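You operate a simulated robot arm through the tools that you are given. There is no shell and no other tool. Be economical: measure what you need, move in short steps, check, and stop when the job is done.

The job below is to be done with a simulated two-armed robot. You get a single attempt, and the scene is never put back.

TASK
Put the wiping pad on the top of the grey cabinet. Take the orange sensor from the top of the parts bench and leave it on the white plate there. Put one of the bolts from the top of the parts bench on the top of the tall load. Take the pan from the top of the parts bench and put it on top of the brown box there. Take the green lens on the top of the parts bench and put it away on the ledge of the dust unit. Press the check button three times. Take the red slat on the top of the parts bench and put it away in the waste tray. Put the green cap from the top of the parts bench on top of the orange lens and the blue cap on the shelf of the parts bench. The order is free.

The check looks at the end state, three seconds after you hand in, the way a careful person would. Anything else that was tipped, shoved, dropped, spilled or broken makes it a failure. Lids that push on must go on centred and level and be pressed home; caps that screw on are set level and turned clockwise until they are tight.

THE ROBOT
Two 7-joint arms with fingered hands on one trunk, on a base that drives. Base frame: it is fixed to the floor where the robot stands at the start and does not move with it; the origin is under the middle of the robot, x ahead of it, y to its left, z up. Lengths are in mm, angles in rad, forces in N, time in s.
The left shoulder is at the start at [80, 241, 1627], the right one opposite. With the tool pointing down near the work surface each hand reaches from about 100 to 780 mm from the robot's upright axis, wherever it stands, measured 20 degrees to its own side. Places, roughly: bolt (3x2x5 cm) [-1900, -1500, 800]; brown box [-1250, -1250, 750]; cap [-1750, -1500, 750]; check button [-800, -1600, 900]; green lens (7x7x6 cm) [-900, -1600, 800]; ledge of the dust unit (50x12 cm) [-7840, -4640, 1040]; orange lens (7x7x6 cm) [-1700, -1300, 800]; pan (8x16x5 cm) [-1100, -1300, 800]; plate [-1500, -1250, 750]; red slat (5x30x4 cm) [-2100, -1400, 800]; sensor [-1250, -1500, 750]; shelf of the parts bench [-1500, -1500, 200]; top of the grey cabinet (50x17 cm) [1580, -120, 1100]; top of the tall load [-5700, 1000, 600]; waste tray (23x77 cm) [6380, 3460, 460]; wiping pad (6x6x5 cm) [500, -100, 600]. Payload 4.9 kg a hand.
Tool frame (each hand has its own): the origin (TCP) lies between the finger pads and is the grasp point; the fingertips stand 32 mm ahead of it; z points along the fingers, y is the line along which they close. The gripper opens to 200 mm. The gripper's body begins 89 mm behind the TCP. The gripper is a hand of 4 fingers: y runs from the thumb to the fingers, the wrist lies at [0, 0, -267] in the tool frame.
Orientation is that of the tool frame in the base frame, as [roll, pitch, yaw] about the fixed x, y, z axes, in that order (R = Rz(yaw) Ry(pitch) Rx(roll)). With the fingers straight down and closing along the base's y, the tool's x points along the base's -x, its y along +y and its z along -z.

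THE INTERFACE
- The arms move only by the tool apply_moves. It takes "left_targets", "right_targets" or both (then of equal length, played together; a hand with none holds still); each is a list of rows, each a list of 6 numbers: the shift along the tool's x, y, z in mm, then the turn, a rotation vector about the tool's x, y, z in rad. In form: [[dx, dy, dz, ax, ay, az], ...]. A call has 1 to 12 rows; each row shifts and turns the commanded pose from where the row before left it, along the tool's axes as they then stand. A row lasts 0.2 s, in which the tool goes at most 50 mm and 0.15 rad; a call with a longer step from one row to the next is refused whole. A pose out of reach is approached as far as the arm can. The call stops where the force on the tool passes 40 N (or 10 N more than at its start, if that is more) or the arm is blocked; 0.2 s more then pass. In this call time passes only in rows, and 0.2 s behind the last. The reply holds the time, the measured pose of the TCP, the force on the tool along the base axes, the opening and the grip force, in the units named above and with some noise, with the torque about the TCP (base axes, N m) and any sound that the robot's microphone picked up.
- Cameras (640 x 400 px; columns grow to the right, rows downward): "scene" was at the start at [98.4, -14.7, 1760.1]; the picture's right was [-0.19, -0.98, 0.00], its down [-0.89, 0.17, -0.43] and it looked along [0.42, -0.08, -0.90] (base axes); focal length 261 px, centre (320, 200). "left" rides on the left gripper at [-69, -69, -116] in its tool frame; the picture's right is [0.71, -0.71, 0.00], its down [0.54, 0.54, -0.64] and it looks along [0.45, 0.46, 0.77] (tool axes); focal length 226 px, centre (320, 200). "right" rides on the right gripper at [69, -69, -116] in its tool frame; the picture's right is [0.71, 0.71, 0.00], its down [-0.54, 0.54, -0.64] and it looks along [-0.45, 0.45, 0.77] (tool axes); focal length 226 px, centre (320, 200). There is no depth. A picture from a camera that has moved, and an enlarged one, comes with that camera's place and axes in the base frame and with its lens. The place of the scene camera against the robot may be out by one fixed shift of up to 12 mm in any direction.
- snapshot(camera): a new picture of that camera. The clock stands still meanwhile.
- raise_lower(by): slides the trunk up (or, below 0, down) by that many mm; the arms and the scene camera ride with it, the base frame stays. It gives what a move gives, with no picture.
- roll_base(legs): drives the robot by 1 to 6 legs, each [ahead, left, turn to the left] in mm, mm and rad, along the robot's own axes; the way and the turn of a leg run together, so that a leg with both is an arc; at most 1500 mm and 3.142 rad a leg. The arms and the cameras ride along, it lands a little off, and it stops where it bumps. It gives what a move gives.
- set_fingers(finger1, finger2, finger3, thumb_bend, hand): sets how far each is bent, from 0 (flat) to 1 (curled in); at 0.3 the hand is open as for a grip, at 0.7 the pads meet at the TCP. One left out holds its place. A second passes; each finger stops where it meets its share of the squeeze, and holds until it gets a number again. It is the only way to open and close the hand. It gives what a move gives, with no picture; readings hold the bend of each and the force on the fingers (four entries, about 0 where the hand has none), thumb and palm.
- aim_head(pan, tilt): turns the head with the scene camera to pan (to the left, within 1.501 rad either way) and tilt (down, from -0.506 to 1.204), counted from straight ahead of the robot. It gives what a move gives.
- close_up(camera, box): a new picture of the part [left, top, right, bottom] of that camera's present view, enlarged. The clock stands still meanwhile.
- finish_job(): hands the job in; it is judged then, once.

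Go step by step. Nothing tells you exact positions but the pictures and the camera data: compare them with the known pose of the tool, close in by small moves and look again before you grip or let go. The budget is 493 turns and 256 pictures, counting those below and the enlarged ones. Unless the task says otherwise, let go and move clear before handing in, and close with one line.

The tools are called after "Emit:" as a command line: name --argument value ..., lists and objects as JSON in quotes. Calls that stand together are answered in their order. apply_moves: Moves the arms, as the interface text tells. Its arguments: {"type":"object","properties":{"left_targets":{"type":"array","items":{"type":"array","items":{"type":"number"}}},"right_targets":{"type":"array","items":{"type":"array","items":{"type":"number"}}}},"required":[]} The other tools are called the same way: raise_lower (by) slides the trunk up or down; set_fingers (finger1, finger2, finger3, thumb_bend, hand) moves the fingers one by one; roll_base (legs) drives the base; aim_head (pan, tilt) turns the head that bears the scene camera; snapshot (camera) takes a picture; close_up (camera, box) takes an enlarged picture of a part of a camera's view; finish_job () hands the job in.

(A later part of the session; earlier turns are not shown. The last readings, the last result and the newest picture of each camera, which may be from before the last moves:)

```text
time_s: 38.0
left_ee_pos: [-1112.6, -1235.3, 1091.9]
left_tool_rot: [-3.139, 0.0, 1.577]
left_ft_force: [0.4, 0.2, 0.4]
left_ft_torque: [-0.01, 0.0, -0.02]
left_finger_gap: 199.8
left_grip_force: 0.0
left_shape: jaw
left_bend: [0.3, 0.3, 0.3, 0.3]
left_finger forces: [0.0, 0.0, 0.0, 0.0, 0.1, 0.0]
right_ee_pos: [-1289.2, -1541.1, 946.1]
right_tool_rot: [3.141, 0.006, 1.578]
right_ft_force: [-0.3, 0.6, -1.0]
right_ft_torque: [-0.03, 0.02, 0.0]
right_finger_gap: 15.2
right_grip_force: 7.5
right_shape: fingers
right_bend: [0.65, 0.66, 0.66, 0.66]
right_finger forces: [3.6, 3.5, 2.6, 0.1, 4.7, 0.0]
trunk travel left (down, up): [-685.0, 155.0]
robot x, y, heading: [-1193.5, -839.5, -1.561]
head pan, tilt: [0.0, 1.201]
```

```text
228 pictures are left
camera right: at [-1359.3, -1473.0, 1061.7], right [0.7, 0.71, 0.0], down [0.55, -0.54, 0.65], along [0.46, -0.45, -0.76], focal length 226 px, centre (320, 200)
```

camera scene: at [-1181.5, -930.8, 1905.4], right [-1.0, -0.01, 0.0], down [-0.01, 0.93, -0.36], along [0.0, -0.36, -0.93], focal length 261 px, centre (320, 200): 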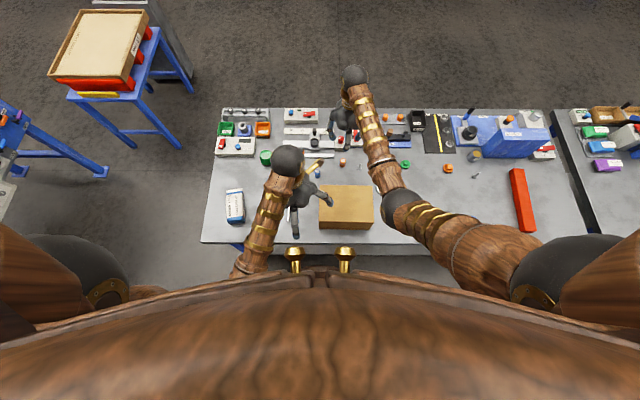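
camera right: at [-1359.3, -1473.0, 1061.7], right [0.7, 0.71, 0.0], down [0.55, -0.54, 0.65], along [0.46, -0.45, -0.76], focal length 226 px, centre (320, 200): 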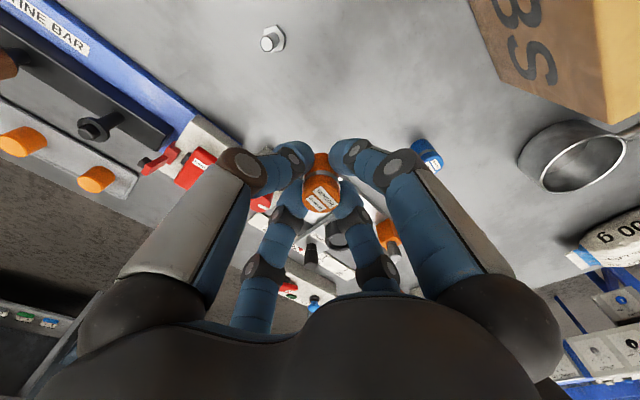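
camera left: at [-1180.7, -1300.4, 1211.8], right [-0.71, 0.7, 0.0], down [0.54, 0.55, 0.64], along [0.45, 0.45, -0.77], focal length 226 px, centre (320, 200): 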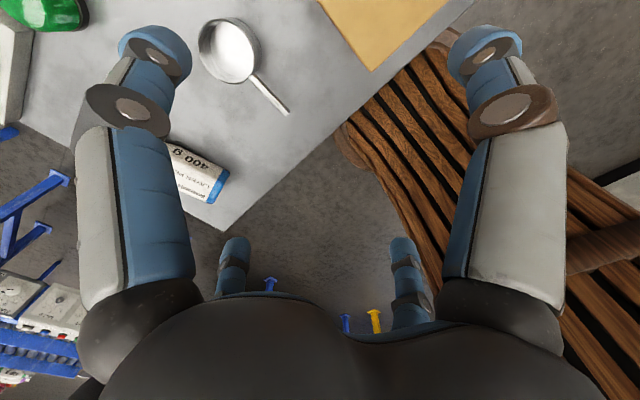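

Sensor is held. Moving it to over the plate at about (-1557, -1255).

Emit:
apply_moves --right_targets '[[0, 0, -40, 0, 0, 0], [35.9, -33.3, 0, 0, 0, 0], [35.9, -33.3, 0, 0, 0, 0], [35.9, -33.3, 0, 0, 0, 0], [35.9, -33.3, 0, 0, 0, 0], [35.9, -33.3, 0, 0, 0, 0], [35.9, -33.3, 0, 0, 0, 0], [35.9, -33.3, 0, 0, 0, 0], [35.9, -33.3, 0, 0, 0, 0]]'

Emit:
snapshot --camera "right"

```text
time_s: 40.0
left_ee_pos: [-1113.0, -1235.6, 1092.6]
left_tool_rot: [-3.141, 0.002, 1.577]
left_ft_force: [0.6, -0.2, 0.1]
left_ft_torque: [-0.01, -0.03, 0.01]
left_finger_gap: 199.9
left_grip_force: 0.0
left_shape: jaw
left_bend: [0.3, 0.3, 0.3, 0.3]
left_finger forces: [0.1, 0.0, 0.0, 0.1, 0.0, 0.0]
right_ee_pos: [-1561.5, -1254.1, 985.0]
right_tool_rot: [3.141, 0.006, 1.58]
right_ft_force: [-1.0, 0.2, -0.3]
right_ft_torque: [-0.04, -0.02, 0.02]
right_finger_gap: 15.0
right_grip_force: 7.3
right_shape: fingers
right_bend: [0.66, 0.66, 0.66, 0.66]
right_finger forces: [3.6, 3.6, 2.7, 0.1, 4.6, 0.0]
trunk travel left (down, up): [-685.0, 155.0]
robot x, y, heading: [-1188.6, -838.4, -1.566]
head pan, tilt: [0.0, 1.201]
```

```text
227 pictures are left
camera right: at [-1630.9, -1184.8, 1100.8], right [0.7, 0.71, 0.0], down [0.55, -0.53, 0.65], along [0.46, -0.46, -0.76], focal length 226 px, centre (320, 200)
```

right: 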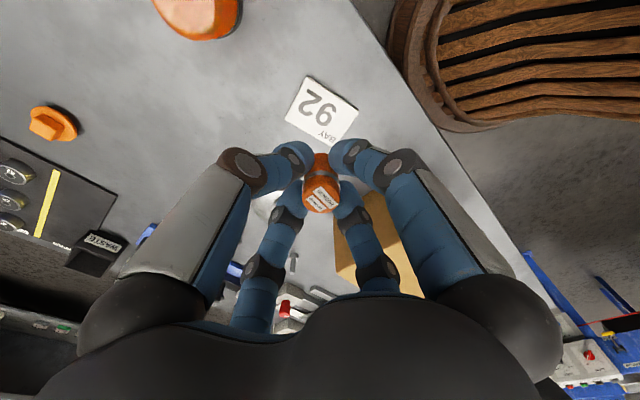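

Plate is centred right below the hand. Lowering.

Emit:
apply_moves --right_targets '[[0, 0, 45, 0, 0, 0], [0, 0, 45, 0, 0, 0], [0, 0, 35, 0, 0, 0], [0, 0, 10, 0, 0, 0]]'

Emit:
snapshot --camera "right"

```text
time_s: 41.0
left_ee_pos: [-1112.2, -1236.1, 1091.9]
left_tool_rot: [-3.141, -0.003, 1.579]
left_ft_force: [-0.7, 0.0, 0.1]
left_ft_torque: [0.0, 0.02, -0.02]
left_finger_gap: 199.8
left_grip_force: 0.1
left_shape: jaw
left_bend: [0.3, 0.3, 0.3, 0.3]
left_finger forces: [0.1, 0.0, 0.1, 0.0, 0.0, 0.1]
right_ee_pos: [-1560.5, -1256.4, 849.4]
right_tool_rot: [3.141, 0.005, 1.578]
right_ft_force: [1.1, 0.9, 0.6]
right_ft_torque: [0.02, 0.0, 0.0]
right_finger_gap: 14.7
right_grip_force: 7.4
right_shape: fingers
right_bend: [0.66, 0.66, 0.66, 0.66]
right_finger forces: [3.6, 3.7, 2.6, 0.0, 4.7, 0.0]
trunk travel left (down, up): [-685.0, 155.0]
robot x, y, heading: [-1191.0, -837.1, -1.563]
head pan, tilt: [0.0, 1.201]
```

```text
226 pictures are left
camera right: at [-1629.1, -1187.7, 965.5], right [0.7, 0.71, 0.0], down [0.54, -0.53, 0.65], along [0.46, -0.46, -0.76], focal length 226 px, centre (320, 200)
```

right: 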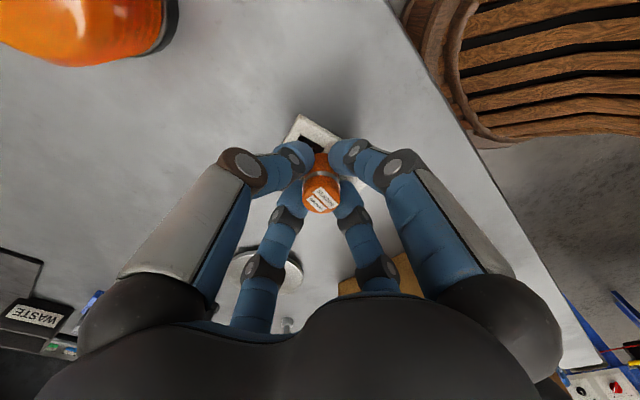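

Emit:
apply_moves --right_targets '[[0, 0, 2, 0, 0, 0], [0, 0, 2, 0, 0, 0]]'

```text
time_s: 41.6
left_ee_pos: [-1112.0, -1235.5, 1092.8]
left_tool_rot: [-3.14, 0.001, 1.577]
left_ft_force: [0.3, -0.3, -0.2]
left_ft_torque: [-0.01, -0.04, 0.02]
left_finger_gap: 200.2
left_grip_force: 0.1
left_shape: jaw
left_bend: [0.3, 0.3, 0.3, 0.3]
left_finger forces: [0.0, 0.0, 0.1, 0.1, 0.0, 0.0]
right_ee_pos: [-1559.3, -1256.5, 849.2]
right_tool_rot: [-3.141, 0.007, 1.578]
right_ft_force: [-0.9, 2.9, 15.1]
right_ft_torque: [0.09, 0.01, -0.02]
right_finger_gap: 14.9
right_grip_force: 11.1
right_shape: fingers
right_bend: [0.66, 0.66, 0.66, 0.66]
right_finger forces: [5.8, 5.2, 3.7, 0.0, 6.4, 0.0]
trunk travel left (down, up): [-685.0, 155.0]
robot x, y, heading: [-1194.2, -839.3, -1.561]
head pan, tilt: [0.0, 1.201]
```

Touched down on the plate. Release evenly and lift.

Emit:
set_fingers --hand "right" --finger1 0.58 --finger2 0.58 --finger3 0.58 --thumb_bend 0.58

Emit:
apply_moves --right_targets '[[0, 0, -20, 0, 0, 0], [0, 0, -40, 0, 0, 0], [0, 0, -45, 0, 0, 0], [0, 0, -45, 0, 0, 0]]'

Emit:
snapshot --camera "right"

```text
time_s: 42.6
left_ee_pos: [-1110.7, -1234.8, 1092.8]
left_tool_rot: [-3.14, 0.001, 1.578]
left_ft_force: [-0.1, -0.1, 0.5]
left_ft_torque: [-0.05, -0.01, 0.0]
left_finger_gap: 199.7
left_grip_force: 0.0
left_shape: jaw
left_bend: [0.3, 0.3, 0.3, 0.3]
left_finger forces: [0.0, 0.0, 0.0, 0.0, 0.0, 0.1]
right_ee_pos: [-1560.1, -1257.0, 848.6]
right_tool_rot: [-3.14, 0.009, 1.578]
right_ft_force: [-2.3, -7.7, 34.8]
right_ft_torque: [-0.19, 0.68, 0.28]
right_finger_gap: 38.0
right_grip_force: 17.1
right_shape: fingers
right_bend: [0.57, 0.6, 0.57, 0.59]
right_finger forces: [0.0, 9.6, 0.0, 0.0, 25.5, 0.0]
trunk travel left (down, up): [-685.0, 155.0]
robot x, y, heading: [-1193.5, -838.1, -1.564]
head pan, tilt: [0.0, 1.201]
```

```text
time_s: 43.6
left_ee_pos: [-1113.1, -1236.0, 1091.8]
left_tool_rot: [-3.141, 0.0, 1.578]
left_ft_force: [0.3, 0.4, -0.3]
left_ft_torque: [0.02, 0.0, -0.01]
left_finger_gap: 199.8
left_grip_force: 0.1
left_shape: jaw
left_bend: [0.3, 0.3, 0.3, 0.3]
left_finger forces: [0.1, 0.0, 0.0, 0.0, 0.0, 0.1]
right_ee_pos: [-1561.2, -1255.6, 995.5]
right_tool_rot: [3.14, 0.004, 1.577]
right_ft_force: [0.3, -0.3, -0.5]
right_ft_torque: [0.01, -0.01, -0.01]
right_finger_gap: 43.4
right_grip_force: 0.1
right_shape: fingers
right_bend: [0.57, 0.57, 0.57, 0.57]
right_finger forces: [0.0, 0.1, 0.0, 0.0, 0.0, 0.0]
trunk travel left (down, up): [-685.0, 155.0]
robot x, y, heading: [-1190.1, -840.7, -1.563]
head pan, tilt: [0.0, 1.201]
```

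```text
225 pictures are left
camera right: at [-1630.5, -1186.8, 1111.4], right [0.7, 0.71, 0.0], down [0.54, -0.54, 0.65], along [0.46, -0.45, -0.76], focal length 226 px, centre (320, 200)
```

right: 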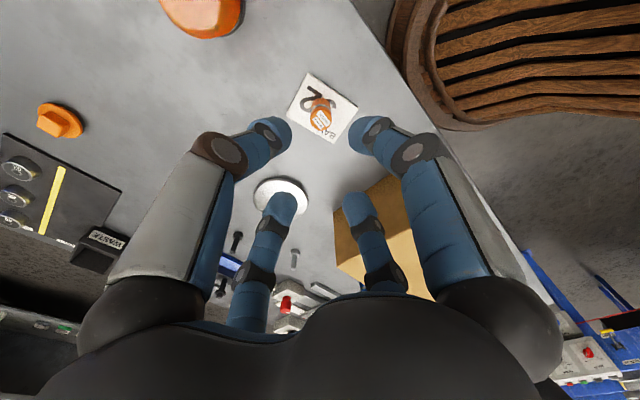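

Sensor stands on the plate. Next the caps: shift the base right by 280 mm.

Emit:
roll_base --legs '[[0, -280, 0]]'

Emit:
snapshot --camera "scene"

Emit:
snapshot --camera "right"

```text
time_s: 45.6
left_ee_pos: [-1390.9, -1238.3, 1092.3]
left_tool_rot: [-3.138, -0.001, 1.578]
left_ft_force: [0.0, 0.2, 0.2]
left_ft_torque: [0.02, 0.02, -0.01]
left_finger_gap: 199.7
left_grip_force: 0.0
left_shape: jaw
left_bend: [0.3, 0.3, 0.3, 0.3]
left_finger forces: [0.0, 0.0, 0.1, 0.0, 0.0, 0.1]
right_ee_pos: [-1840.2, -1258.5, 996.1]
right_tool_rot: [3.141, 0.005, 1.582]
right_ft_force: [0.3, -0.7, 0.1]
right_ft_torque: [0.01, 0.05, 0.02]
right_finger_gap: 43.4
right_grip_force: 0.1
right_shape: fingers
right_bend: [0.57, 0.57, 0.57, 0.57]
right_finger forces: [0.0, 0.1, 0.0, 0.1, 0.0, 0.0]
trunk travel left (down, up): [-685.0, 155.0]
robot x, y, heading: [-1475.6, -842.9, -1.563]
head pan, tilt: [0.0, 1.201]
```

```text
224 pictures are left
camera scene: at [-1462.0, -929.7, 1905.6], right [-1.0, -0.01, 0.0], down [-0.01, 0.93, -0.36], along [0.0, -0.36, -0.93], focal length 261 px, centre (320, 200)
```

scene: 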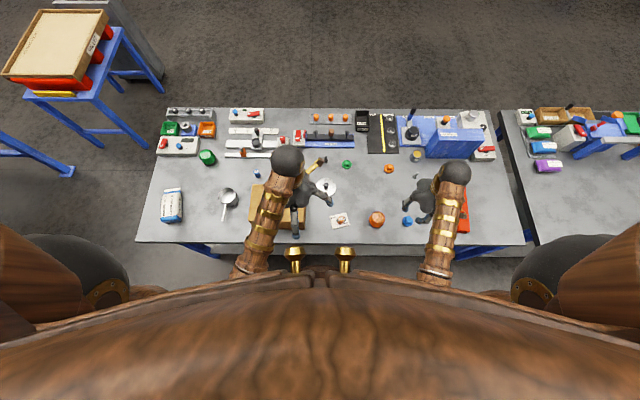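

```text
223 pictures are left
camera right: at [-1909.5, -1190.2, 1112.3], right [0.7, 0.71, 0.0], down [0.55, -0.53, 0.65], along [0.46, -0.45, -0.76], focal length 226 px, centre (320, 200)
```

right: 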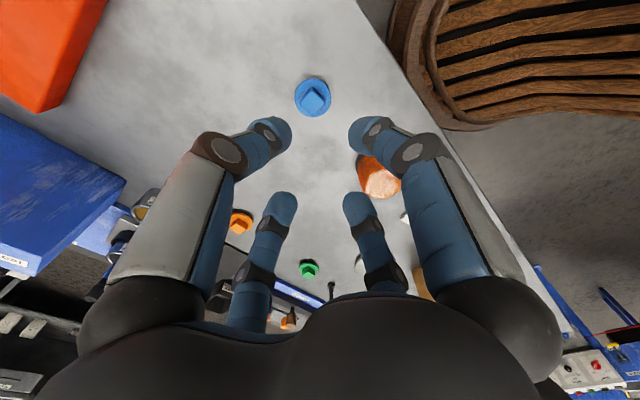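

Emit:
close_up --camera "right" --box '[260, 60, 420, 210]'

Emit:
close_up --camera "scene" --box '[320, 150, 430, 235]'

```text
2.67 times, centred on (340, 135) of right
camera zoom: at [-1909.5, -1190.2, 1112.3], right [0.7, 0.71, 0.0], down [0.55, -0.53, 0.65], along [0.46, -0.45, -0.76], focal length 603 px, centre (267, 373)
```

zoom: 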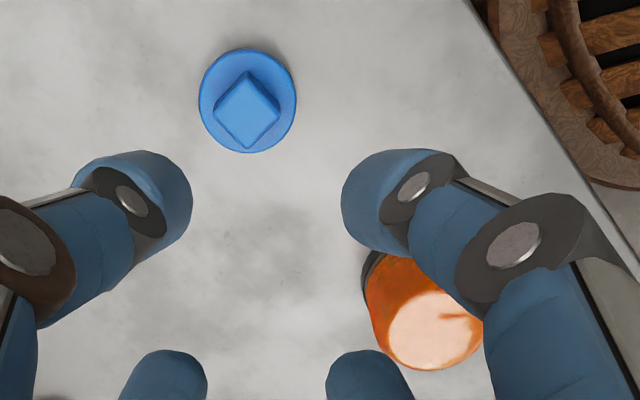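

```text
4.71 times, centred on (375, 192) of scene
camera zoom: at [-1462.0, -929.7, 1905.6], right [-1.0, -0.01, 0.0], down [-0.01, 0.93, -0.36], along [0.0, -0.36, -0.93], focal length 1228 px, centre (61, 235)
```

zoom: 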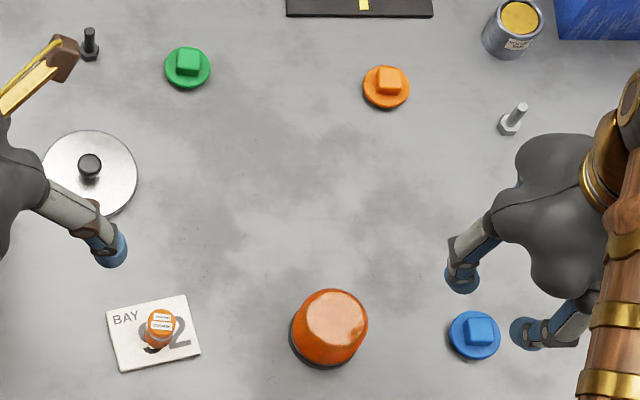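

The blue cap is nearly below the right hand; align over it, descend to look.

Emit:
set_fingers --hand "right" --finger1 0.6 --finger2 0.6 --finger3 0.6 --thumb_bend 0.6

Emit:
apply_moves --right_targets '[[4, -17, 30, 0, 0, 0], [0, 0, 30, 0, 0, 0], [0, 0, 30, 0, 0, 0]]'

Emit:
close_up --camera "right" --box '[240, 60, 400, 210]'

```text
time_s: 46.6
left_ee_pos: [-1394.0, -1238.4, 1091.4]
left_tool_rot: [3.141, 0.0, 1.579]
left_ft_force: [0.6, 0.0, -0.3]
left_ft_torque: [0.04, 0.0, 0.03]
left_finger_gap: 199.8
left_grip_force: 0.1
left_shape: jaw
left_bend: [0.3, 0.3, 0.3, 0.3]
left_finger forces: [0.0, 0.0, 0.0, 0.1, 0.0, 0.0]
right_ee_pos: [-1841.2, -1258.8, 995.0]
right_tool_rot: [3.139, 0.006, 1.579]
right_ft_force: [0.3, -0.1, -0.1]
right_ft_torque: [0.03, -0.01, 0.0]
right_finger_gap: 33.6
right_grip_force: 0.0
right_shape: fingers
right_bend: [0.6, 0.6, 0.6, 0.6]
right_finger forces: [0.1, 0.1, 0.0, 0.1, 0.0, 0.0]
trunk travel left (down, up): [-685.0, 155.0]
robot x, y, heading: [-1477.2, -841.5, -1.566]
head pan, tilt: [0.0, 1.201]
```

```text
time_s: 47.4
left_ee_pos: [-1392.7, -1239.3, 1091.3]
left_tool_rot: [-3.141, 0.0, 1.581]
left_ft_force: [0.9, 0.2, -0.6]
left_ft_torque: [-0.01, 0.0, -0.01]
left_finger_gap: 199.9
left_grip_force: 0.1
left_shape: jaw
left_bend: [0.3, 0.3, 0.3, 0.3]
left_finger forces: [0.0, 0.0, 0.0, 0.1, 0.0, 0.0]
right_ee_pos: [-1856.7, -1255.8, 906.7]
right_tool_rot: [-3.141, 0.005, 1.582]
right_ft_force: [0.2, -0.3, 0.0]
right_ft_torque: [-0.02, 0.03, -0.01]
right_finger_gap: 33.5
right_grip_force: 0.2
right_shape: fingers
right_bend: [0.6, 0.6, 0.6, 0.6]
right_finger forces: [0.0, 0.0, 0.0, 0.0, 0.0, 0.0]
trunk travel left (down, up): [-685.0, 155.0]
robot x, y, heading: [-1475.0, -837.5, -1.568]
head pan, tilt: [0.0, 1.201]
```

```text
2.67 times, centred on (320, 135) of right
camera zoom: at [-1926.4, -1188.4, 1022.2], right [0.7, 0.71, 0.0], down [0.55, -0.53, 0.65], along [0.46, -0.45, -0.76], focal length 603 px, centre (320, 373)
```

zoom: 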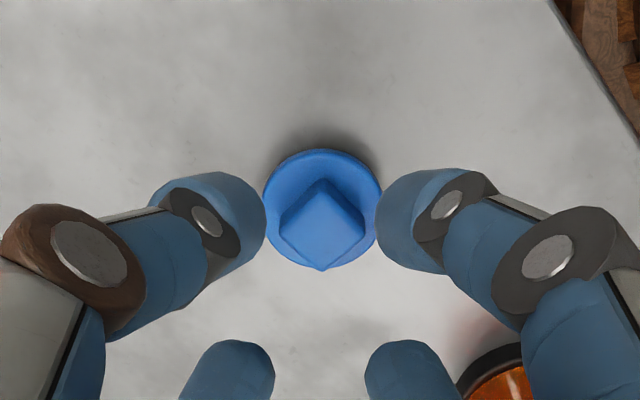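

Nicely centred. I narrow the fingers round the knob and descend until they rest on the flange.

Emit:
set_fingers --hand "right" --finger1 0.625 --finger2 0.625 --finger3 0.625 --thumb_bend 0.625

Emit:
apply_moves --right_targets '[[0, 0, 30, 0, 0, 0], [0, 0, 18, 0, 0, 0], [0, 0, 3, 0, 0, 0], [0, 0, 3, 0, 0, 0], [0, 0, 3, 0, 0, 0], [0, 0, 3, 0, 0, 0], [0, 0, 3, 0, 0, 0]]'

Emit:
close_up --camera "right" --box '[240, 60, 400, 210]'

```text
time_s: 48.4
left_ee_pos: [-1393.3, -1237.6, 1092.3]
left_tool_rot: [3.141, 0.001, 1.579]
left_ft_force: [0.1, 0.6, 0.6]
left_ft_torque: [0.01, 0.04, -0.06]
left_finger_gap: 200.0
left_grip_force: 0.0
left_shape: jaw
left_bend: [0.3, 0.3, 0.3, 0.3]
left_finger forces: [0.1, 0.0, 0.0, 0.1, 0.1, 0.1]
right_ee_pos: [-1857.1, -1256.3, 906.0]
right_tool_rot: [3.139, 0.005, 1.581]
right_ft_force: [-0.2, 0.0, 0.4]
right_ft_torque: [-0.01, -0.02, -0.04]
right_finger_gap: 26.8
right_grip_force: 0.0
right_shape: fingers
right_bend: [0.62, 0.62, 0.62, 0.62]
right_finger forces: [0.1, 0.0, 0.0, 0.1, 0.1, 0.0]
trunk travel left (down, up): [-685.0, 155.0]
robot x, y, heading: [-1474.5, -838.1, -1.56]
head pan, tilt: [0.0, 1.201]
```

```text
time_s: 50.0
left_ee_pos: [-1392.5, -1237.3, 1092.5]
left_tool_rot: [-3.14, 0.001, 1.578]
left_ft_force: [0.2, 0.3, 0.3]
left_ft_torque: [-0.01, 0.0, 0.0]
left_finger_gap: 199.7
left_grip_force: 0.0
left_shape: jaw
left_bend: [0.3, 0.3, 0.3, 0.3]
left_finger forces: [0.1, 0.0, 0.0, 0.1, 0.0, 0.0]
right_ee_pos: [-1856.7, -1255.9, 846.4]
right_tool_rot: [-3.141, 0.01, 1.581]
right_ft_force: [4.5, -1.2, 26.7]
right_ft_torque: [-0.3, -0.52, 0.0]
right_finger_gap: 26.5
right_grip_force: 14.1
right_shape: fingers
right_bend: [0.62, 0.62, 0.62, 0.62]
right_finger forces: [0.2, 17.8, 9.2, 0.0, 0.5, 0.0]
trunk travel left (down, up): [-685.0, 155.0]
robot x, y, heading: [-1471.9, -842.1, -1.564]
head pan, tilt: [0.0, 1.201]
```

```text
2.67 times, centred on (320, 135) of right
camera zoom: at [-1926.1, -1187.8, 961.3], right [0.7, 0.71, -0.01], down [0.55, -0.53, 0.65], along [0.46, -0.46, -0.76], focal length 603 px, centre (320, 373)
```

zoom: 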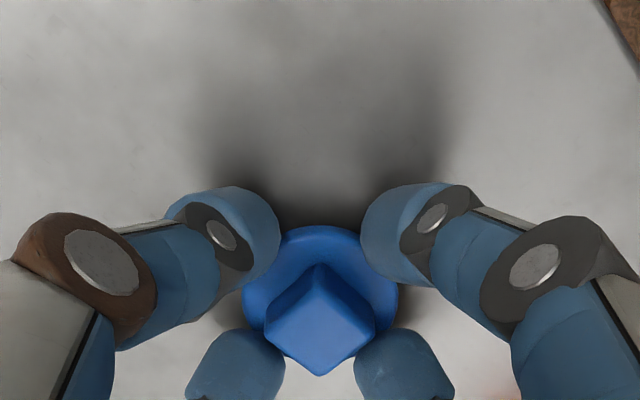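

Emit:
apply_moves --right_targets '[[0, 0, -2, 0, 0, 0]]'

Emit:
set_fingers --hand "right" --finger1 0.7 --finger2 0.7 --finger3 0.7 --thumb_bend 0.7

Emit:
apply_moves --right_targets '[[0, 0, -10, 0, 0, 0], [0, 0, -30, 0, 0, 0], [0, 0, -40, 0, 0, 0]]'

Emit:
close_up --camera "right" --box '[240, 60, 400, 210]'

```text
time_s: 50.4
left_ee_pos: [-1391.5, -1237.5, 1092.1]
left_tool_rot: [-3.139, 0.003, 1.578]
left_ft_force: [0.5, -0.7, -1.0]
left_ft_torque: [0.02, -0.01, 0.02]
left_finger_gap: 199.9
left_grip_force: 0.1
left_shape: jaw
left_bend: [0.3, 0.3, 0.3, 0.3]
left_finger forces: [0.1, 0.0, 0.1, 0.0, 0.0, 0.0]
right_ee_pos: [-1857.3, -1254.6, 846.1]
right_tool_rot: [3.141, 0.007, 1.581]
right_ft_force: [3.4, -3.0, 24.0]
right_ft_torque: [-0.34, -0.43, -0.01]
right_finger_gap: 26.3
right_grip_force: 12.1
right_shape: fingers
right_bend: [0.62, 0.62, 0.62, 0.62]
right_finger forces: [0.1, 14.4, 10.0, 0.0, 0.1, 0.1]
trunk travel left (down, up): [-685.0, 155.0]
robot x, y, heading: [-1472.8, -843.3, -1.564]
head pan, tilt: [0.0, 1.201]
```

```text
time_s: 51.5
left_ee_pos: [-1393.2, -1237.2, 1092.5]
left_tool_rot: [-3.14, 0.0, 1.581]
left_ft_force: [-0.5, 0.0, -0.5]
left_ft_torque: [-0.01, 0.01, -0.01]
left_finger_gap: 199.9
left_grip_force: 0.0
left_shape: jaw
left_bend: [0.3, 0.3, 0.3, 0.3]
left_finger forces: [0.0, 0.0, 0.0, 0.0, 0.1, 0.0]
right_ee_pos: [-1858.0, -1257.4, 848.8]
right_tool_rot: [3.141, 0.012, 1.581]
right_ft_force: [4.6, 3.8, 26.8]
right_ft_torque: [0.33, -0.63, 0.07]
right_finger_gap: 13.4
right_grip_force: 32.2
right_shape: fingers
right_bend: [0.66, 0.64, 0.65, 0.67]
right_finger forces: [15.4, 31.6, 10.9, 0.0, 7.0, 0.1]
trunk travel left (down, up): [-685.0, 155.0]
robot x, y, heading: [-1473.5, -846.3, -1.562]
head pan, tilt: [0.0, 1.201]
stopped (right hand): the force on the tool passed its limit at 40 N (the readings are from after the stop); the commanded pose is now the measured one
```

```text
time_s: 52.3
left_ee_pos: [-1392.6, -1238.1, 1092.5]
left_tool_rot: [-3.139, 0.002, 1.579]
left_ft_force: [-0.3, 0.5, -0.9]
left_ft_torque: [-0.02, 0.03, -0.01]
left_finger_gap: 199.6
left_grip_force: 0.0
left_shape: jaw
left_bend: [0.3, 0.3, 0.3, 0.3]
left_finger forces: [0.0, 0.0, 0.1, 0.0, 0.0, 0.0]
right_ee_pos: [-1857.6, -1252.0, 927.0]
right_tool_rot: [-3.14, 0.009, 1.582]
right_ft_force: [-0.2, -0.5, 0.0]
right_ft_torque: [-0.03, 0.05, -0.01]
right_finger_gap: 13.4
right_grip_force: 12.4
right_shape: fingers
right_bend: [0.66, 0.64, 0.65, 0.67]
right_finger forces: [5.7, 6.8, 5.8, 0.1, 6.6, 0.0]
trunk travel left (down, up): [-685.0, 155.0]
robot x, y, heading: [-1473.8, -840.8, -1.562]
head pan, tilt: [0.0, 1.201]
```

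```text
2.67 times, centred on (320, 135) of right
camera zoom: at [-1927.3, -1185.1, 1042.0], right [0.7, 0.71, -0.01], down [0.55, -0.53, 0.65], along [0.46, -0.46, -0.76], focal length 603 px, centre (320, 373)
```

zoom: 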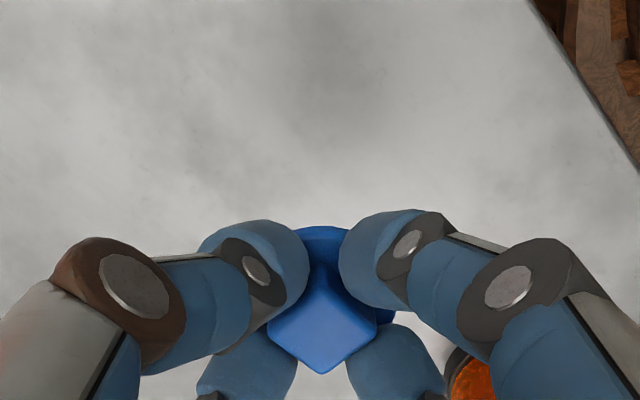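

The blue cap is firmly held. I lift, back away from the bench, then lower the trunk to see the shelf.

Emit:
apply_moves --right_targets '[[0, 0, -45, 0, 0, 0], [0, 0, -45, 0, 0, 0]]'

Emit:
roll_base --legs '[[-550, 0, 0]]'

Emit:
raise_lower --by -500

Emit:
aim_head --pan 0 --tilt 0.7

Emit:
snapshot --camera "scene"

Emit:
snapshot --camera "right"

```text
time_s: 52.9
left_ee_pos: [-1392.6, -1237.5, 1093.1]
left_tool_rot: [-3.141, 0.002, 1.579]
left_ft_force: [0.5, -0.8, 0.3]
left_ft_torque: [-0.03, -0.01, 0.02]
left_finger_gap: 200.1
left_grip_force: 0.0
left_shape: jaw
left_bend: [0.3, 0.3, 0.3, 0.3]
left_finger forces: [0.1, 0.1, 0.1, 0.1, 0.0, 0.0]
right_ee_pos: [-1856.7, -1255.7, 1018.7]
right_tool_rot: [3.141, 0.008, 1.581]
right_ft_force: [-0.5, 0.4, -0.4]
right_ft_torque: [-0.01, 0.03, 0.03]
right_finger_gap: 13.1
right_grip_force: 11.8
right_shape: fingers
right_bend: [0.66, 0.64, 0.65, 0.67]
right_finger forces: [5.5, 6.5, 5.9, 0.0, 6.3, 0.1]
trunk travel left (down, up): [-685.0, 155.0]
robot x, y, heading: [-1472.6, -840.0, -1.561]
head pan, tilt: [0.0, 1.201]
```

```text
time_s: 56.1
left_ee_pos: [-1397.9, -683.5, 1091.8]
left_tool_rot: [3.141, -0.002, 1.574]
left_ft_force: [0.3, -0.7, 0.2]
left_ft_torque: [0.04, 0.0, 0.01]
left_finger_gap: 199.9
left_grip_force: 0.2
left_shape: jaw
left_bend: [0.3, 0.3, 0.3, 0.3]
left_finger forces: [0.0, 0.0, 0.0, 0.1, 0.0, 0.1]
right_ee_pos: [-1863.9, -697.1, 1016.9]
right_tool_rot: [3.142, 0.007, 1.575]
right_ft_force: [-1.1, 0.6, -1.1]
right_ft_torque: [0.01, -0.01, 0.01]
right_finger_gap: 13.3
right_grip_force: 12.4
right_shape: fingers
right_bend: [0.66, 0.64, 0.65, 0.67]
right_finger forces: [5.4, 6.5, 5.9, 0.0, 6.3, 0.0]
trunk travel left (down, up): [-685.0, 155.0]
robot x, y, heading: [-1475.0, -284.3, -1.565]
head pan, tilt: [0.0, 1.201]
```

```text
refused: -500 is not a number from -400 to 400
```

```text
time_s: 57.0
left_ee_pos: [-1398.8, -681.1, 1092.5]
left_tool_rot: [-3.139, 0.001, 1.575]
left_ft_force: [-0.3, 0.3, 0.6]
left_ft_torque: [-0.03, 0.0, 0.0]
left_finger_gap: 199.9
left_grip_force: 0.0
left_shape: jaw
left_bend: [0.3, 0.3, 0.3, 0.3]
left_finger forces: [0.1, 0.0, 0.0, 0.1, 0.0, 0.1]
right_ee_pos: [-1863.1, -695.8, 1017.8]
right_tool_rot: [3.14, 0.009, 1.574]
right_ft_force: [-0.2, 0.0, 0.1]
right_ft_torque: [-0.06, -0.01, 0.01]
right_finger_gap: 13.4
right_grip_force: 12.4
right_shape: fingers
right_bend: [0.66, 0.64, 0.65, 0.67]
right_finger forces: [5.5, 6.4, 5.8, 0.0, 6.3, 0.1]
trunk travel left (down, up): [-685.0, 155.0]
robot x, y, heading: [-1473.3, -282.6, -1.571]
head pan, tilt: [0.0, 0.7]
```

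```text
217 pictures are left
camera scene: at [-1468.9, -400.6, 1941.6], right [-1.0, 0.0, 0.0], down [0.0, 0.64, -0.76], along [0.0, -0.76, -0.64], focal length 261 px, centre (320, 200)
```

scene: 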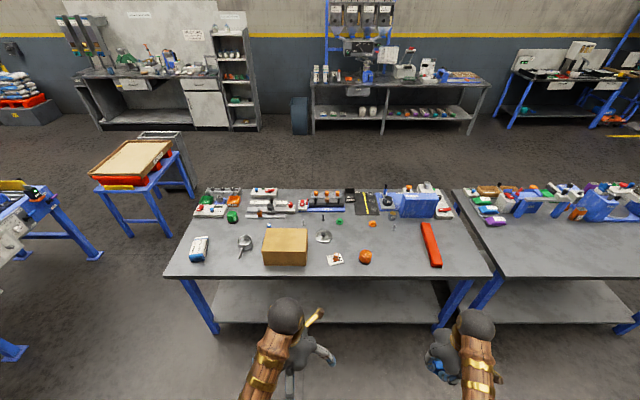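

```text
216 pictures are left
camera right: at [-1931.9, -626.9, 1133.0], right [0.7, 0.71, -0.01], down [0.54, -0.53, 0.65], along [0.46, -0.46, -0.76], focal length 226 px, centre (320, 200)
```

right: 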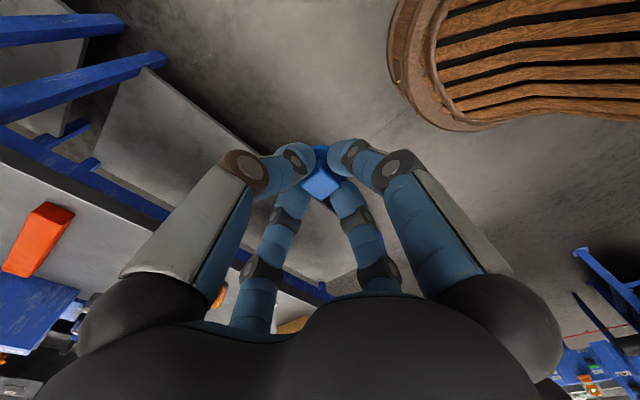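

Emit:
raise_lower --by -400

Emit:
raise_lower --by -200

Emit:
aim_head --pan -0.4 --tilt 0.7

Emit:
snapshot --camera "scene"

```text
time_s: 60.8
left_ee_pos: [-1399.3, -681.9, 692.3]
left_tool_rot: [-3.14, 0.001, 1.574]
left_ft_force: [-0.3, -0.7, 0.5]
left_ft_torque: [0.03, -0.01, 0.0]
left_finger_gap: 200.2
left_grip_force: 0.0
left_shape: jaw
left_bend: [0.3, 0.3, 0.3, 0.3]
left_finger forces: [0.0, 0.0, 0.0, 0.1, 0.0, 0.1]
right_ee_pos: [-1862.3, -696.0, 617.5]
right_tool_rot: [3.141, 0.01, 1.576]
right_ft_force: [-0.7, -0.4, -0.1]
right_ft_torque: [0.02, 0.0, 0.0]
right_finger_gap: 13.2
right_grip_force: 12.1
right_shape: fingers
right_bend: [0.66, 0.64, 0.65, 0.67]
right_finger forces: [5.4, 6.5, 5.9, 0.0, 6.4, 0.1]
trunk travel left (down, up): [-285.0, 555.0]
robot x, y, heading: [-1480.1, -284.1, -1.57]
head pan, tilt: [0.0, 0.7]
```

```text
time_s: 63.0
left_ee_pos: [-1399.1, -681.9, 492.1]
left_tool_rot: [-3.139, 0.0, 1.576]
left_ft_force: [0.2, -0.9, 0.4]
left_ft_torque: [0.01, -0.04, 0.05]
left_finger_gap: 199.9
left_grip_force: 0.1
left_shape: jaw
left_bend: [0.3, 0.3, 0.3, 0.3]
left_finger forces: [0.0, 0.0, 0.0, 0.0, 0.0, 0.1]
right_ee_pos: [-1862.4, -696.0, 417.2]
right_tool_rot: [-3.141, 0.009, 1.574]
right_ft_force: [-0.3, -0.1, -0.5]
right_ft_torque: [0.01, 0.03, 0.0]
right_finger_gap: 13.2
right_grip_force: 12.0
right_shape: fingers
right_bend: [0.66, 0.64, 0.65, 0.67]
right_finger forces: [5.4, 6.4, 5.9, 0.0, 6.3, 0.0]
trunk travel left (down, up): [-85.0, 755.0]
robot x, y, heading: [-1474.4, -284.0, -1.575]
head pan, tilt: [0.0, 0.7]
```

```text
time_s: 63.9
left_ee_pos: [-1398.5, -681.9, 492.1]
left_tool_rot: [-3.141, -0.002, 1.575]
left_ft_force: [-0.3, 0.4, -0.4]
left_ft_torque: [0.02, -0.02, 0.02]
left_finger_gap: 199.9
left_grip_force: 0.0
left_shape: jaw
left_bend: [0.3, 0.3, 0.3, 0.3]
left_finger forces: [0.1, 0.0, 0.0, 0.0, 0.2, 0.0]
right_ee_pos: [-1862.4, -696.2, 417.4]
right_tool_rot: [3.141, 0.008, 1.575]
right_ft_force: [-0.9, 0.3, 0.5]
right_ft_torque: [-0.01, 0.03, -0.01]
right_finger_gap: 13.1
right_grip_force: 11.8
right_shape: fingers
right_bend: [0.66, 0.64, 0.65, 0.67]
right_finger forces: [5.5, 6.5, 5.9, 0.0, 6.3, 0.0]
trunk travel left (down, up): [-85.0, 755.0]
robot x, y, heading: [-1473.9, -280.1, -1.564]
head pan, tilt: [-0.4, 0.7]
```

```text
215 pictures are left
camera scene: at [-1501.9, -394.8, 1341.6], right [-0.92, 0.39, 0.0], down [0.25, 0.59, -0.76], along [-0.3, -0.71, -0.64], focal length 261 px, centre (320, 200)
```

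scene: 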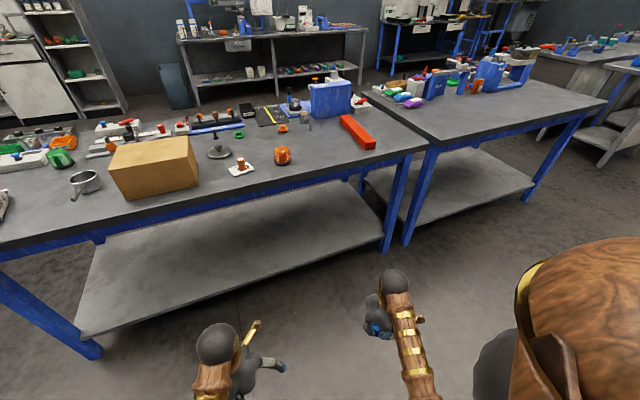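

The shelf is clear. I tilt the hand 0.35 rad forward, bring it inward and lower, before rolling toward the shelf.

Emit:
apply_moves --right_targets '[[0, 33, 25, 0, 0, 0], [0, 33, 25, 0, 0, 0], [0, 34, 25, 0, 0, 0], [0, 0, 0, 0, -0.117, 0], [0, 0, 0, 0, -0.117, 0], [0, 0, 0, 0, -0.116, 0]]'

Emit:
roll_base --legs '[[420, 0, 0]]'

Emit:
snapshot --camera "scene"

Emit:
snapshot --camera "right"

```text
time_s: 65.3
left_ee_pos: [-1399.2, -681.6, 493.4]
left_tool_rot: [3.141, 0.002, 1.576]
left_ft_force: [0.0, 0.0, 0.4]
left_ft_torque: [-0.03, 0.01, 0.01]
left_finger_gap: 200.0
left_grip_force: 0.1
left_shape: jaw
left_bend: [0.3, 0.3, 0.3, 0.3]
left_finger forces: [0.1, 0.1, 0.1, 0.1, 0.1, 0.0]
right_ee_pos: [-1761.9, -695.2, 341.3]
right_tool_rot: [-3.141, 0.361, 1.575]
right_ft_force: [-0.1, 0.1, 0.2]
right_ft_torque: [0.03, -0.01, 0.05]
right_finger_gap: 13.3
right_grip_force: 11.6
right_shape: fingers
right_bend: [0.66, 0.65, 0.65, 0.67]
right_finger forces: [5.5, 6.1, 6.0, 0.1, 5.9, 0.1]
trunk travel left (down, up): [-85.0, 755.0]
robot x, y, heading: [-1478.6, -285.4, -1.573]
head pan, tilt: [-0.4, 0.7]
```

```text
time_s: 67.8
left_ee_pos: [-1404.0, -1097.9, 491.5]
left_tool_rot: [3.141, 0.0, 1.563]
left_ft_force: [0.5, 0.5, 0.4]
left_ft_torque: [-0.01, -0.03, 0.02]
left_finger_gap: 199.8
left_grip_force: 0.0
left_shape: jaw
left_bend: [0.3, 0.3, 0.3, 0.3]
left_finger forces: [0.1, 0.1, 0.0, 0.0, 0.0, 0.1]
right_ee_pos: [-1767.6, -1108.1, 341.1]
right_tool_rot: [-3.14, 0.358, 1.564]
right_ft_force: [0.8, -0.7, 0.0]
right_ft_torque: [0.02, -0.01, -0.01]
right_finger_gap: 13.3
right_grip_force: 11.8
right_shape: fingers
right_bend: [0.66, 0.65, 0.65, 0.67]
right_finger forces: [5.6, 6.2, 6.1, 0.0, 5.9, 0.1]
trunk travel left (down, up): [-85.0, 755.0]
robot x, y, heading: [-1482.3, -698.5, -1.576]
head pan, tilt: [-0.4, 0.7]
```

```text
214 pictures are left
camera scene: at [-1503.8, -810.0, 1341.5], right [-0.92, 0.4, 0.0], down [0.25, 0.59, -0.76], along [-0.3, -0.7, -0.64], focal length 261 px, centre (320, 200)
```

scene: 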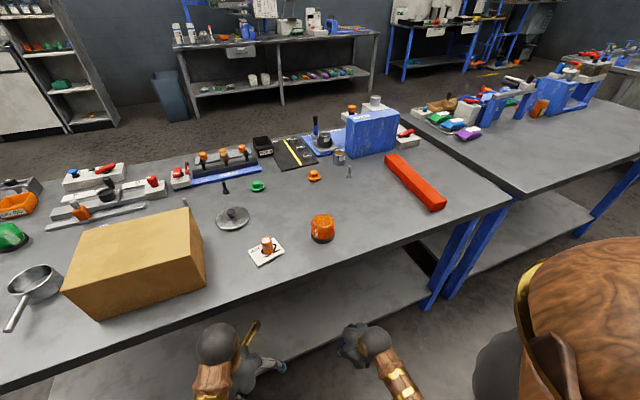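

```text
213 pictures are left
camera right: at [-1834.9, -1003.7, 426.4], right [0.71, 0.66, -0.25], down [0.54, -0.29, 0.79], along [0.45, -0.7, -0.56], focal length 226 px, centre (320, 200)
```

right: 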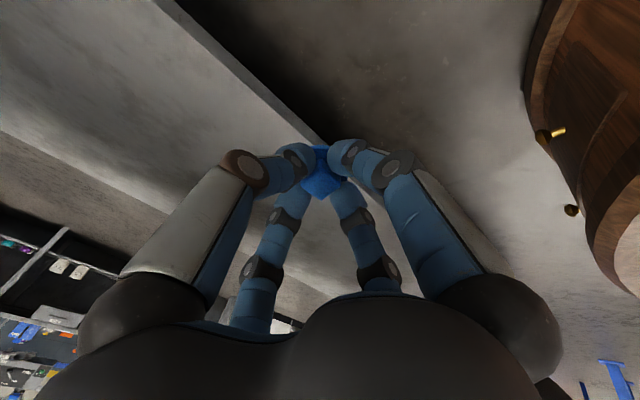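

Emit:
apply_moves --right_targets '[[-39.3, 0, 14.8, 0, 0, 0], [-39.3, 0, 14.8, 0, 0, 0], [-39.3, 0, 14.8, 0, 0, 0], [-39.3, 0, 14.8, 0, 0, 0]]'

Emit:
snapshot --camera "right"

Emit:
snapshot --camera "scene"

```text
time_s: 68.8
left_ee_pos: [-1402.5, -1097.2, 491.9]
left_tool_rot: [-3.141, 0.001, 1.563]
left_ft_force: [0.3, 0.4, -0.4]
left_ft_torque: [0.02, 0.03, 0.0]
left_finger_gap: 200.0
left_grip_force: 0.0
left_shape: jaw
left_bend: [0.3, 0.3, 0.3, 0.3]
left_finger forces: [0.1, 0.1, 0.1, 0.1, 0.0, 0.0]
right_ee_pos: [-1766.2, -1276.7, 340.2]
right_tool_rot: [-3.14, 0.355, 1.565]
right_ft_force: [-0.7, 0.5, 0.0]
right_ft_torque: [-0.04, 0.03, -0.01]
right_finger_gap: 13.0
right_grip_force: 11.9
right_shape: fingers
right_bend: [0.66, 0.65, 0.65, 0.67]
right_finger forces: [5.6, 6.2, 5.8, 0.0, 5.9, 0.0]
trunk travel left (down, up): [-85.0, 755.0]
robot x, y, heading: [-1474.9, -699.9, -1.579]
head pan, tilt: [-0.4, 0.7]
```

```text
212 pictures are left
camera right: at [-1835.0, -1172.2, 423.9], right [0.71, 0.66, -0.25], down [0.54, -0.29, 0.79], along [0.45, -0.7, -0.56], focal length 226 px, centre (320, 200)
```

right: 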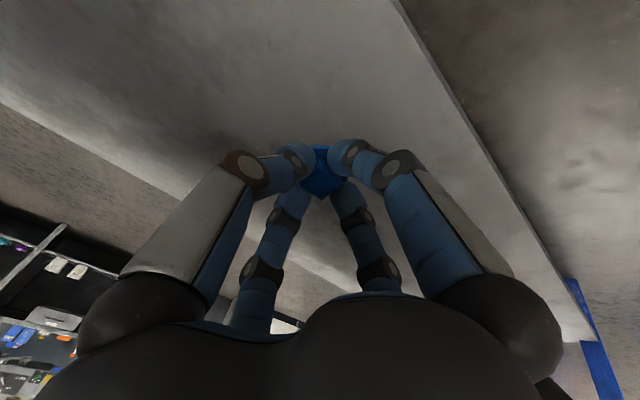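

```text
211 pictures are left
camera scene: at [-1503.6, -809.9, 1341.5], right [-0.92, 0.4, 0.0], down [0.25, 0.59, -0.76], along [-0.3, -0.7, -0.64], focal length 261 px, centre (320, 200)
```

scene: 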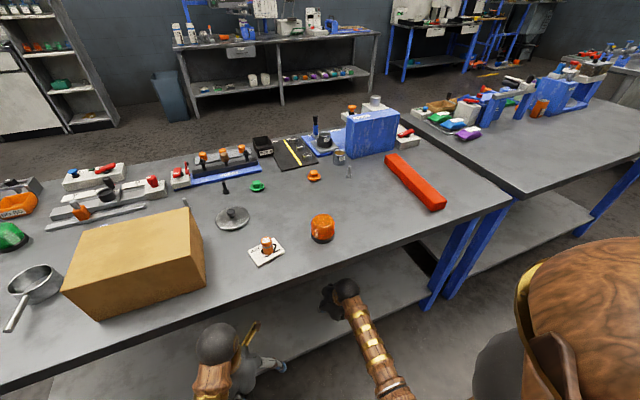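

Emit:
apply_moves --right_targets '[[12.3, 0, 32.8, 0, 0, 0], [10.6, 0, 28.1, 0, 0, 0], [2, 0, 4.7, 0, 0, 0], [2, 0, 4.7, 0, 0, 0], [2, 0, 4.7, 0, 0, 0], [2, 0, 4.7, 0, 0, 0], [2, 0, 4.7, 0, 0, 0], [2, 0, 4.7, 0, 0, 0], [2, 0, 4.7, 0, 0, 0], [2, 0, 4.7, 0, 0, 0], [2, 0, 4.7, 0, 0, 0]]'

Emit:
snapshot --camera "right"

```text
time_s: 71.2
left_ee_pos: [-1404.0, -1096.4, 493.6]
left_tool_rot: [-3.14, 0.003, 1.565]
left_ft_force: [-0.1, -0.1, 0.0]
left_ft_torque: [0.0, -0.01, 0.0]
left_finger_gap: 199.7
left_grip_force: 0.0
left_shape: jaw
left_bend: [0.3, 0.3, 0.3, 0.3]
left_finger forces: [0.1, 0.0, 0.0, 0.0, 0.1, 0.0]
right_ee_pos: [-1767.7, -1275.5, 234.9]
right_tool_rot: [-3.14, 0.363, 1.565]
right_ft_force: [-1.4, 7.4, 27.3]
right_ft_torque: [0.18, -0.15, 0.1]
right_finger_gap: 12.1
right_grip_force: 31.2
right_shape: fingers
right_bend: [0.66, 0.65, 0.65, 0.67]
right_finger forces: [23.4, 18.0, 6.8, 0.1, 14.0, 0.0]
trunk travel left (down, up): [-85.0, 755.0]
robot x, y, heading: [-1477.1, -695.9, -1.573]
head pan, tilt: [-0.4, 0.7]
```

```text
210 pictures are left
camera right: at [-1835.7, -1170.0, 317.6], right [0.71, 0.66, -0.25], down [0.54, -0.28, 0.79], along [0.45, -0.7, -0.55], focal length 226 px, centre (320, 200)
```

right: 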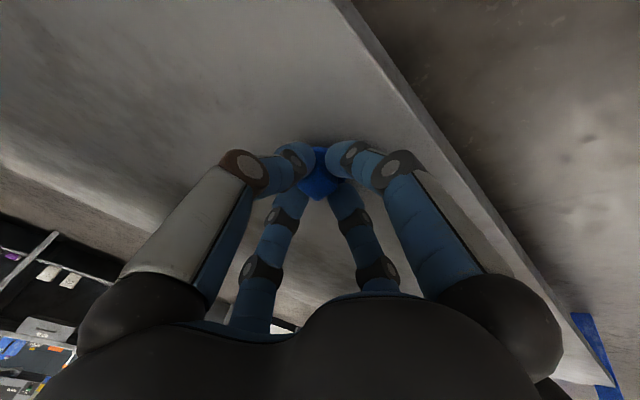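

Emit:
apply_moves --right_targets '[[-1, 0, -2.5, 0, 0, 0]]'

Emit:
set_fingers --hand "right" --finger1 0.61 --finger2 0.61 --finger3 0.61 --thumb_bend 0.61

Emit:
apply_moves --right_targets '[[-4, 0, -9.5, 0, 0, 0], [-8, 0, -19, 0, 0, 0], [-10, 0, -25, 0, 0, 0]]'

Emit:
snapshot --camera "right"

```text
time_s: 71.6
left_ee_pos: [-1403.9, -1095.7, 493.8]
left_tool_rot: [-3.14, 0.0, 1.563]
left_ft_force: [-0.8, -0.3, -0.6]
left_ft_torque: [0.01, -0.03, 0.05]
left_finger_gap: 199.9
left_grip_force: 0.2
left_shape: jaw
left_bend: [0.3, 0.3, 0.3, 0.3]
left_finger forces: [0.0, 0.0, 0.0, 0.0, 0.0, 0.1]
right_ee_pos: [-1766.6, -1274.7, 233.6]
right_tool_rot: [3.14, 0.36, 1.566]
right_ft_force: [-2.2, -2.8, 9.8]
right_ft_torque: [-0.15, 0.06, 0.0]
right_finger_gap: 11.9
right_grip_force: 19.2
right_shape: fingers
right_bend: [0.67, 0.65, 0.65, 0.67]
right_finger forces: [9.9, 9.4, 7.6, 0.1, 11.3, 0.0]
trunk travel left (down, up): [-85.0, 755.0]
robot x, y, heading: [-1475.9, -698.4, -1.581]
head pan, tilt: [-0.4, 0.7]
```

```text
time_s: 72.6
left_ee_pos: [-1404.2, -1098.3, 492.0]
left_tool_rot: [-3.14, 0.001, 1.564]
left_ft_force: [0.8, -0.3, 0.2]
left_ft_torque: [0.03, -0.02, 0.04]
left_finger_gap: 199.6
left_grip_force: 0.1
left_shape: jaw
left_bend: [0.3, 0.3, 0.3, 0.3]
left_finger forces: [0.1, 0.0, 0.1, 0.0, 0.0, 0.0]
right_ee_pos: [-1768.0, -1273.1, 233.2]
right_tool_rot: [-3.141, 0.359, 1.564]
right_ft_force: [0.6, 0.0, 1.3]
right_ft_torque: [0.02, 0.03, 0.03]
right_finger_gap: 28.4
right_grip_force: 1.0
right_shape: fingers
right_bend: [0.62, 0.61, 0.61, 0.61]
right_finger forces: [0.9, 0.0, 0.0, 0.0, 0.1, 0.0]
trunk travel left (down, up): [-85.0, 755.0]
robot x, y, heading: [-1476.9, -699.7, -1.575]
head pan, tilt: [-0.4, 0.7]
```

```text
time_s: 73.4
left_ee_pos: [-1402.9, -1096.8, 492.5]
left_tool_rot: [-3.14, 0.001, 1.563]
left_ft_force: [0.9, -0.3, 0.8]
left_ft_torque: [-0.01, -0.02, -0.01]
left_finger_gap: 199.8
left_grip_force: 0.0
left_shape: jaw
left_bend: [0.3, 0.3, 0.3, 0.3]
left_finger forces: [0.1, 0.0, 0.1, 0.0, 0.0, 0.0]
right_ee_pos: [-1767.2, -1274.4, 290.9]
right_tool_rot: [3.14, 0.358, 1.564]
right_ft_force: [-0.5, -0.3, 0.7]
right_ft_torque: [-0.03, 0.0, 0.02]
right_finger_gap: 29.5
right_grip_force: 0.1
right_shape: fingers
right_bend: [0.61, 0.61, 0.61, 0.61]
right_finger forces: [0.0, 0.0, 0.1, 0.0, 0.0, 0.1]
trunk travel left (down, up): [-85.0, 755.0]
robot x, y, heading: [-1478.7, -696.9, -1.58]
head pan, tilt: [-0.4, 0.7]
```

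```text
209 pictures are left
camera right: at [-1835.4, -1170.8, 376.9], right [0.71, 0.66, -0.25], down [0.54, -0.29, 0.79], along [0.45, -0.7, -0.56], focal length 226 px, centre (320, 200)
```

right: 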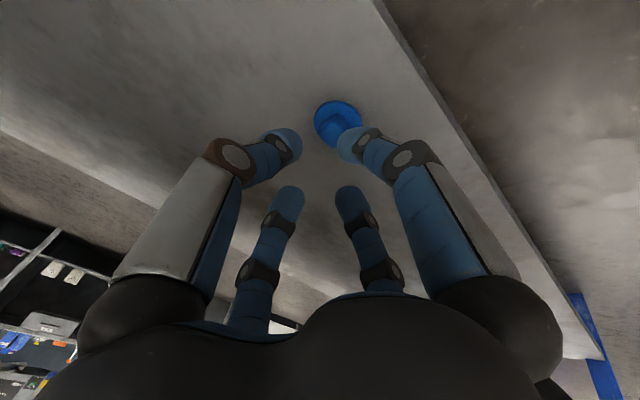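

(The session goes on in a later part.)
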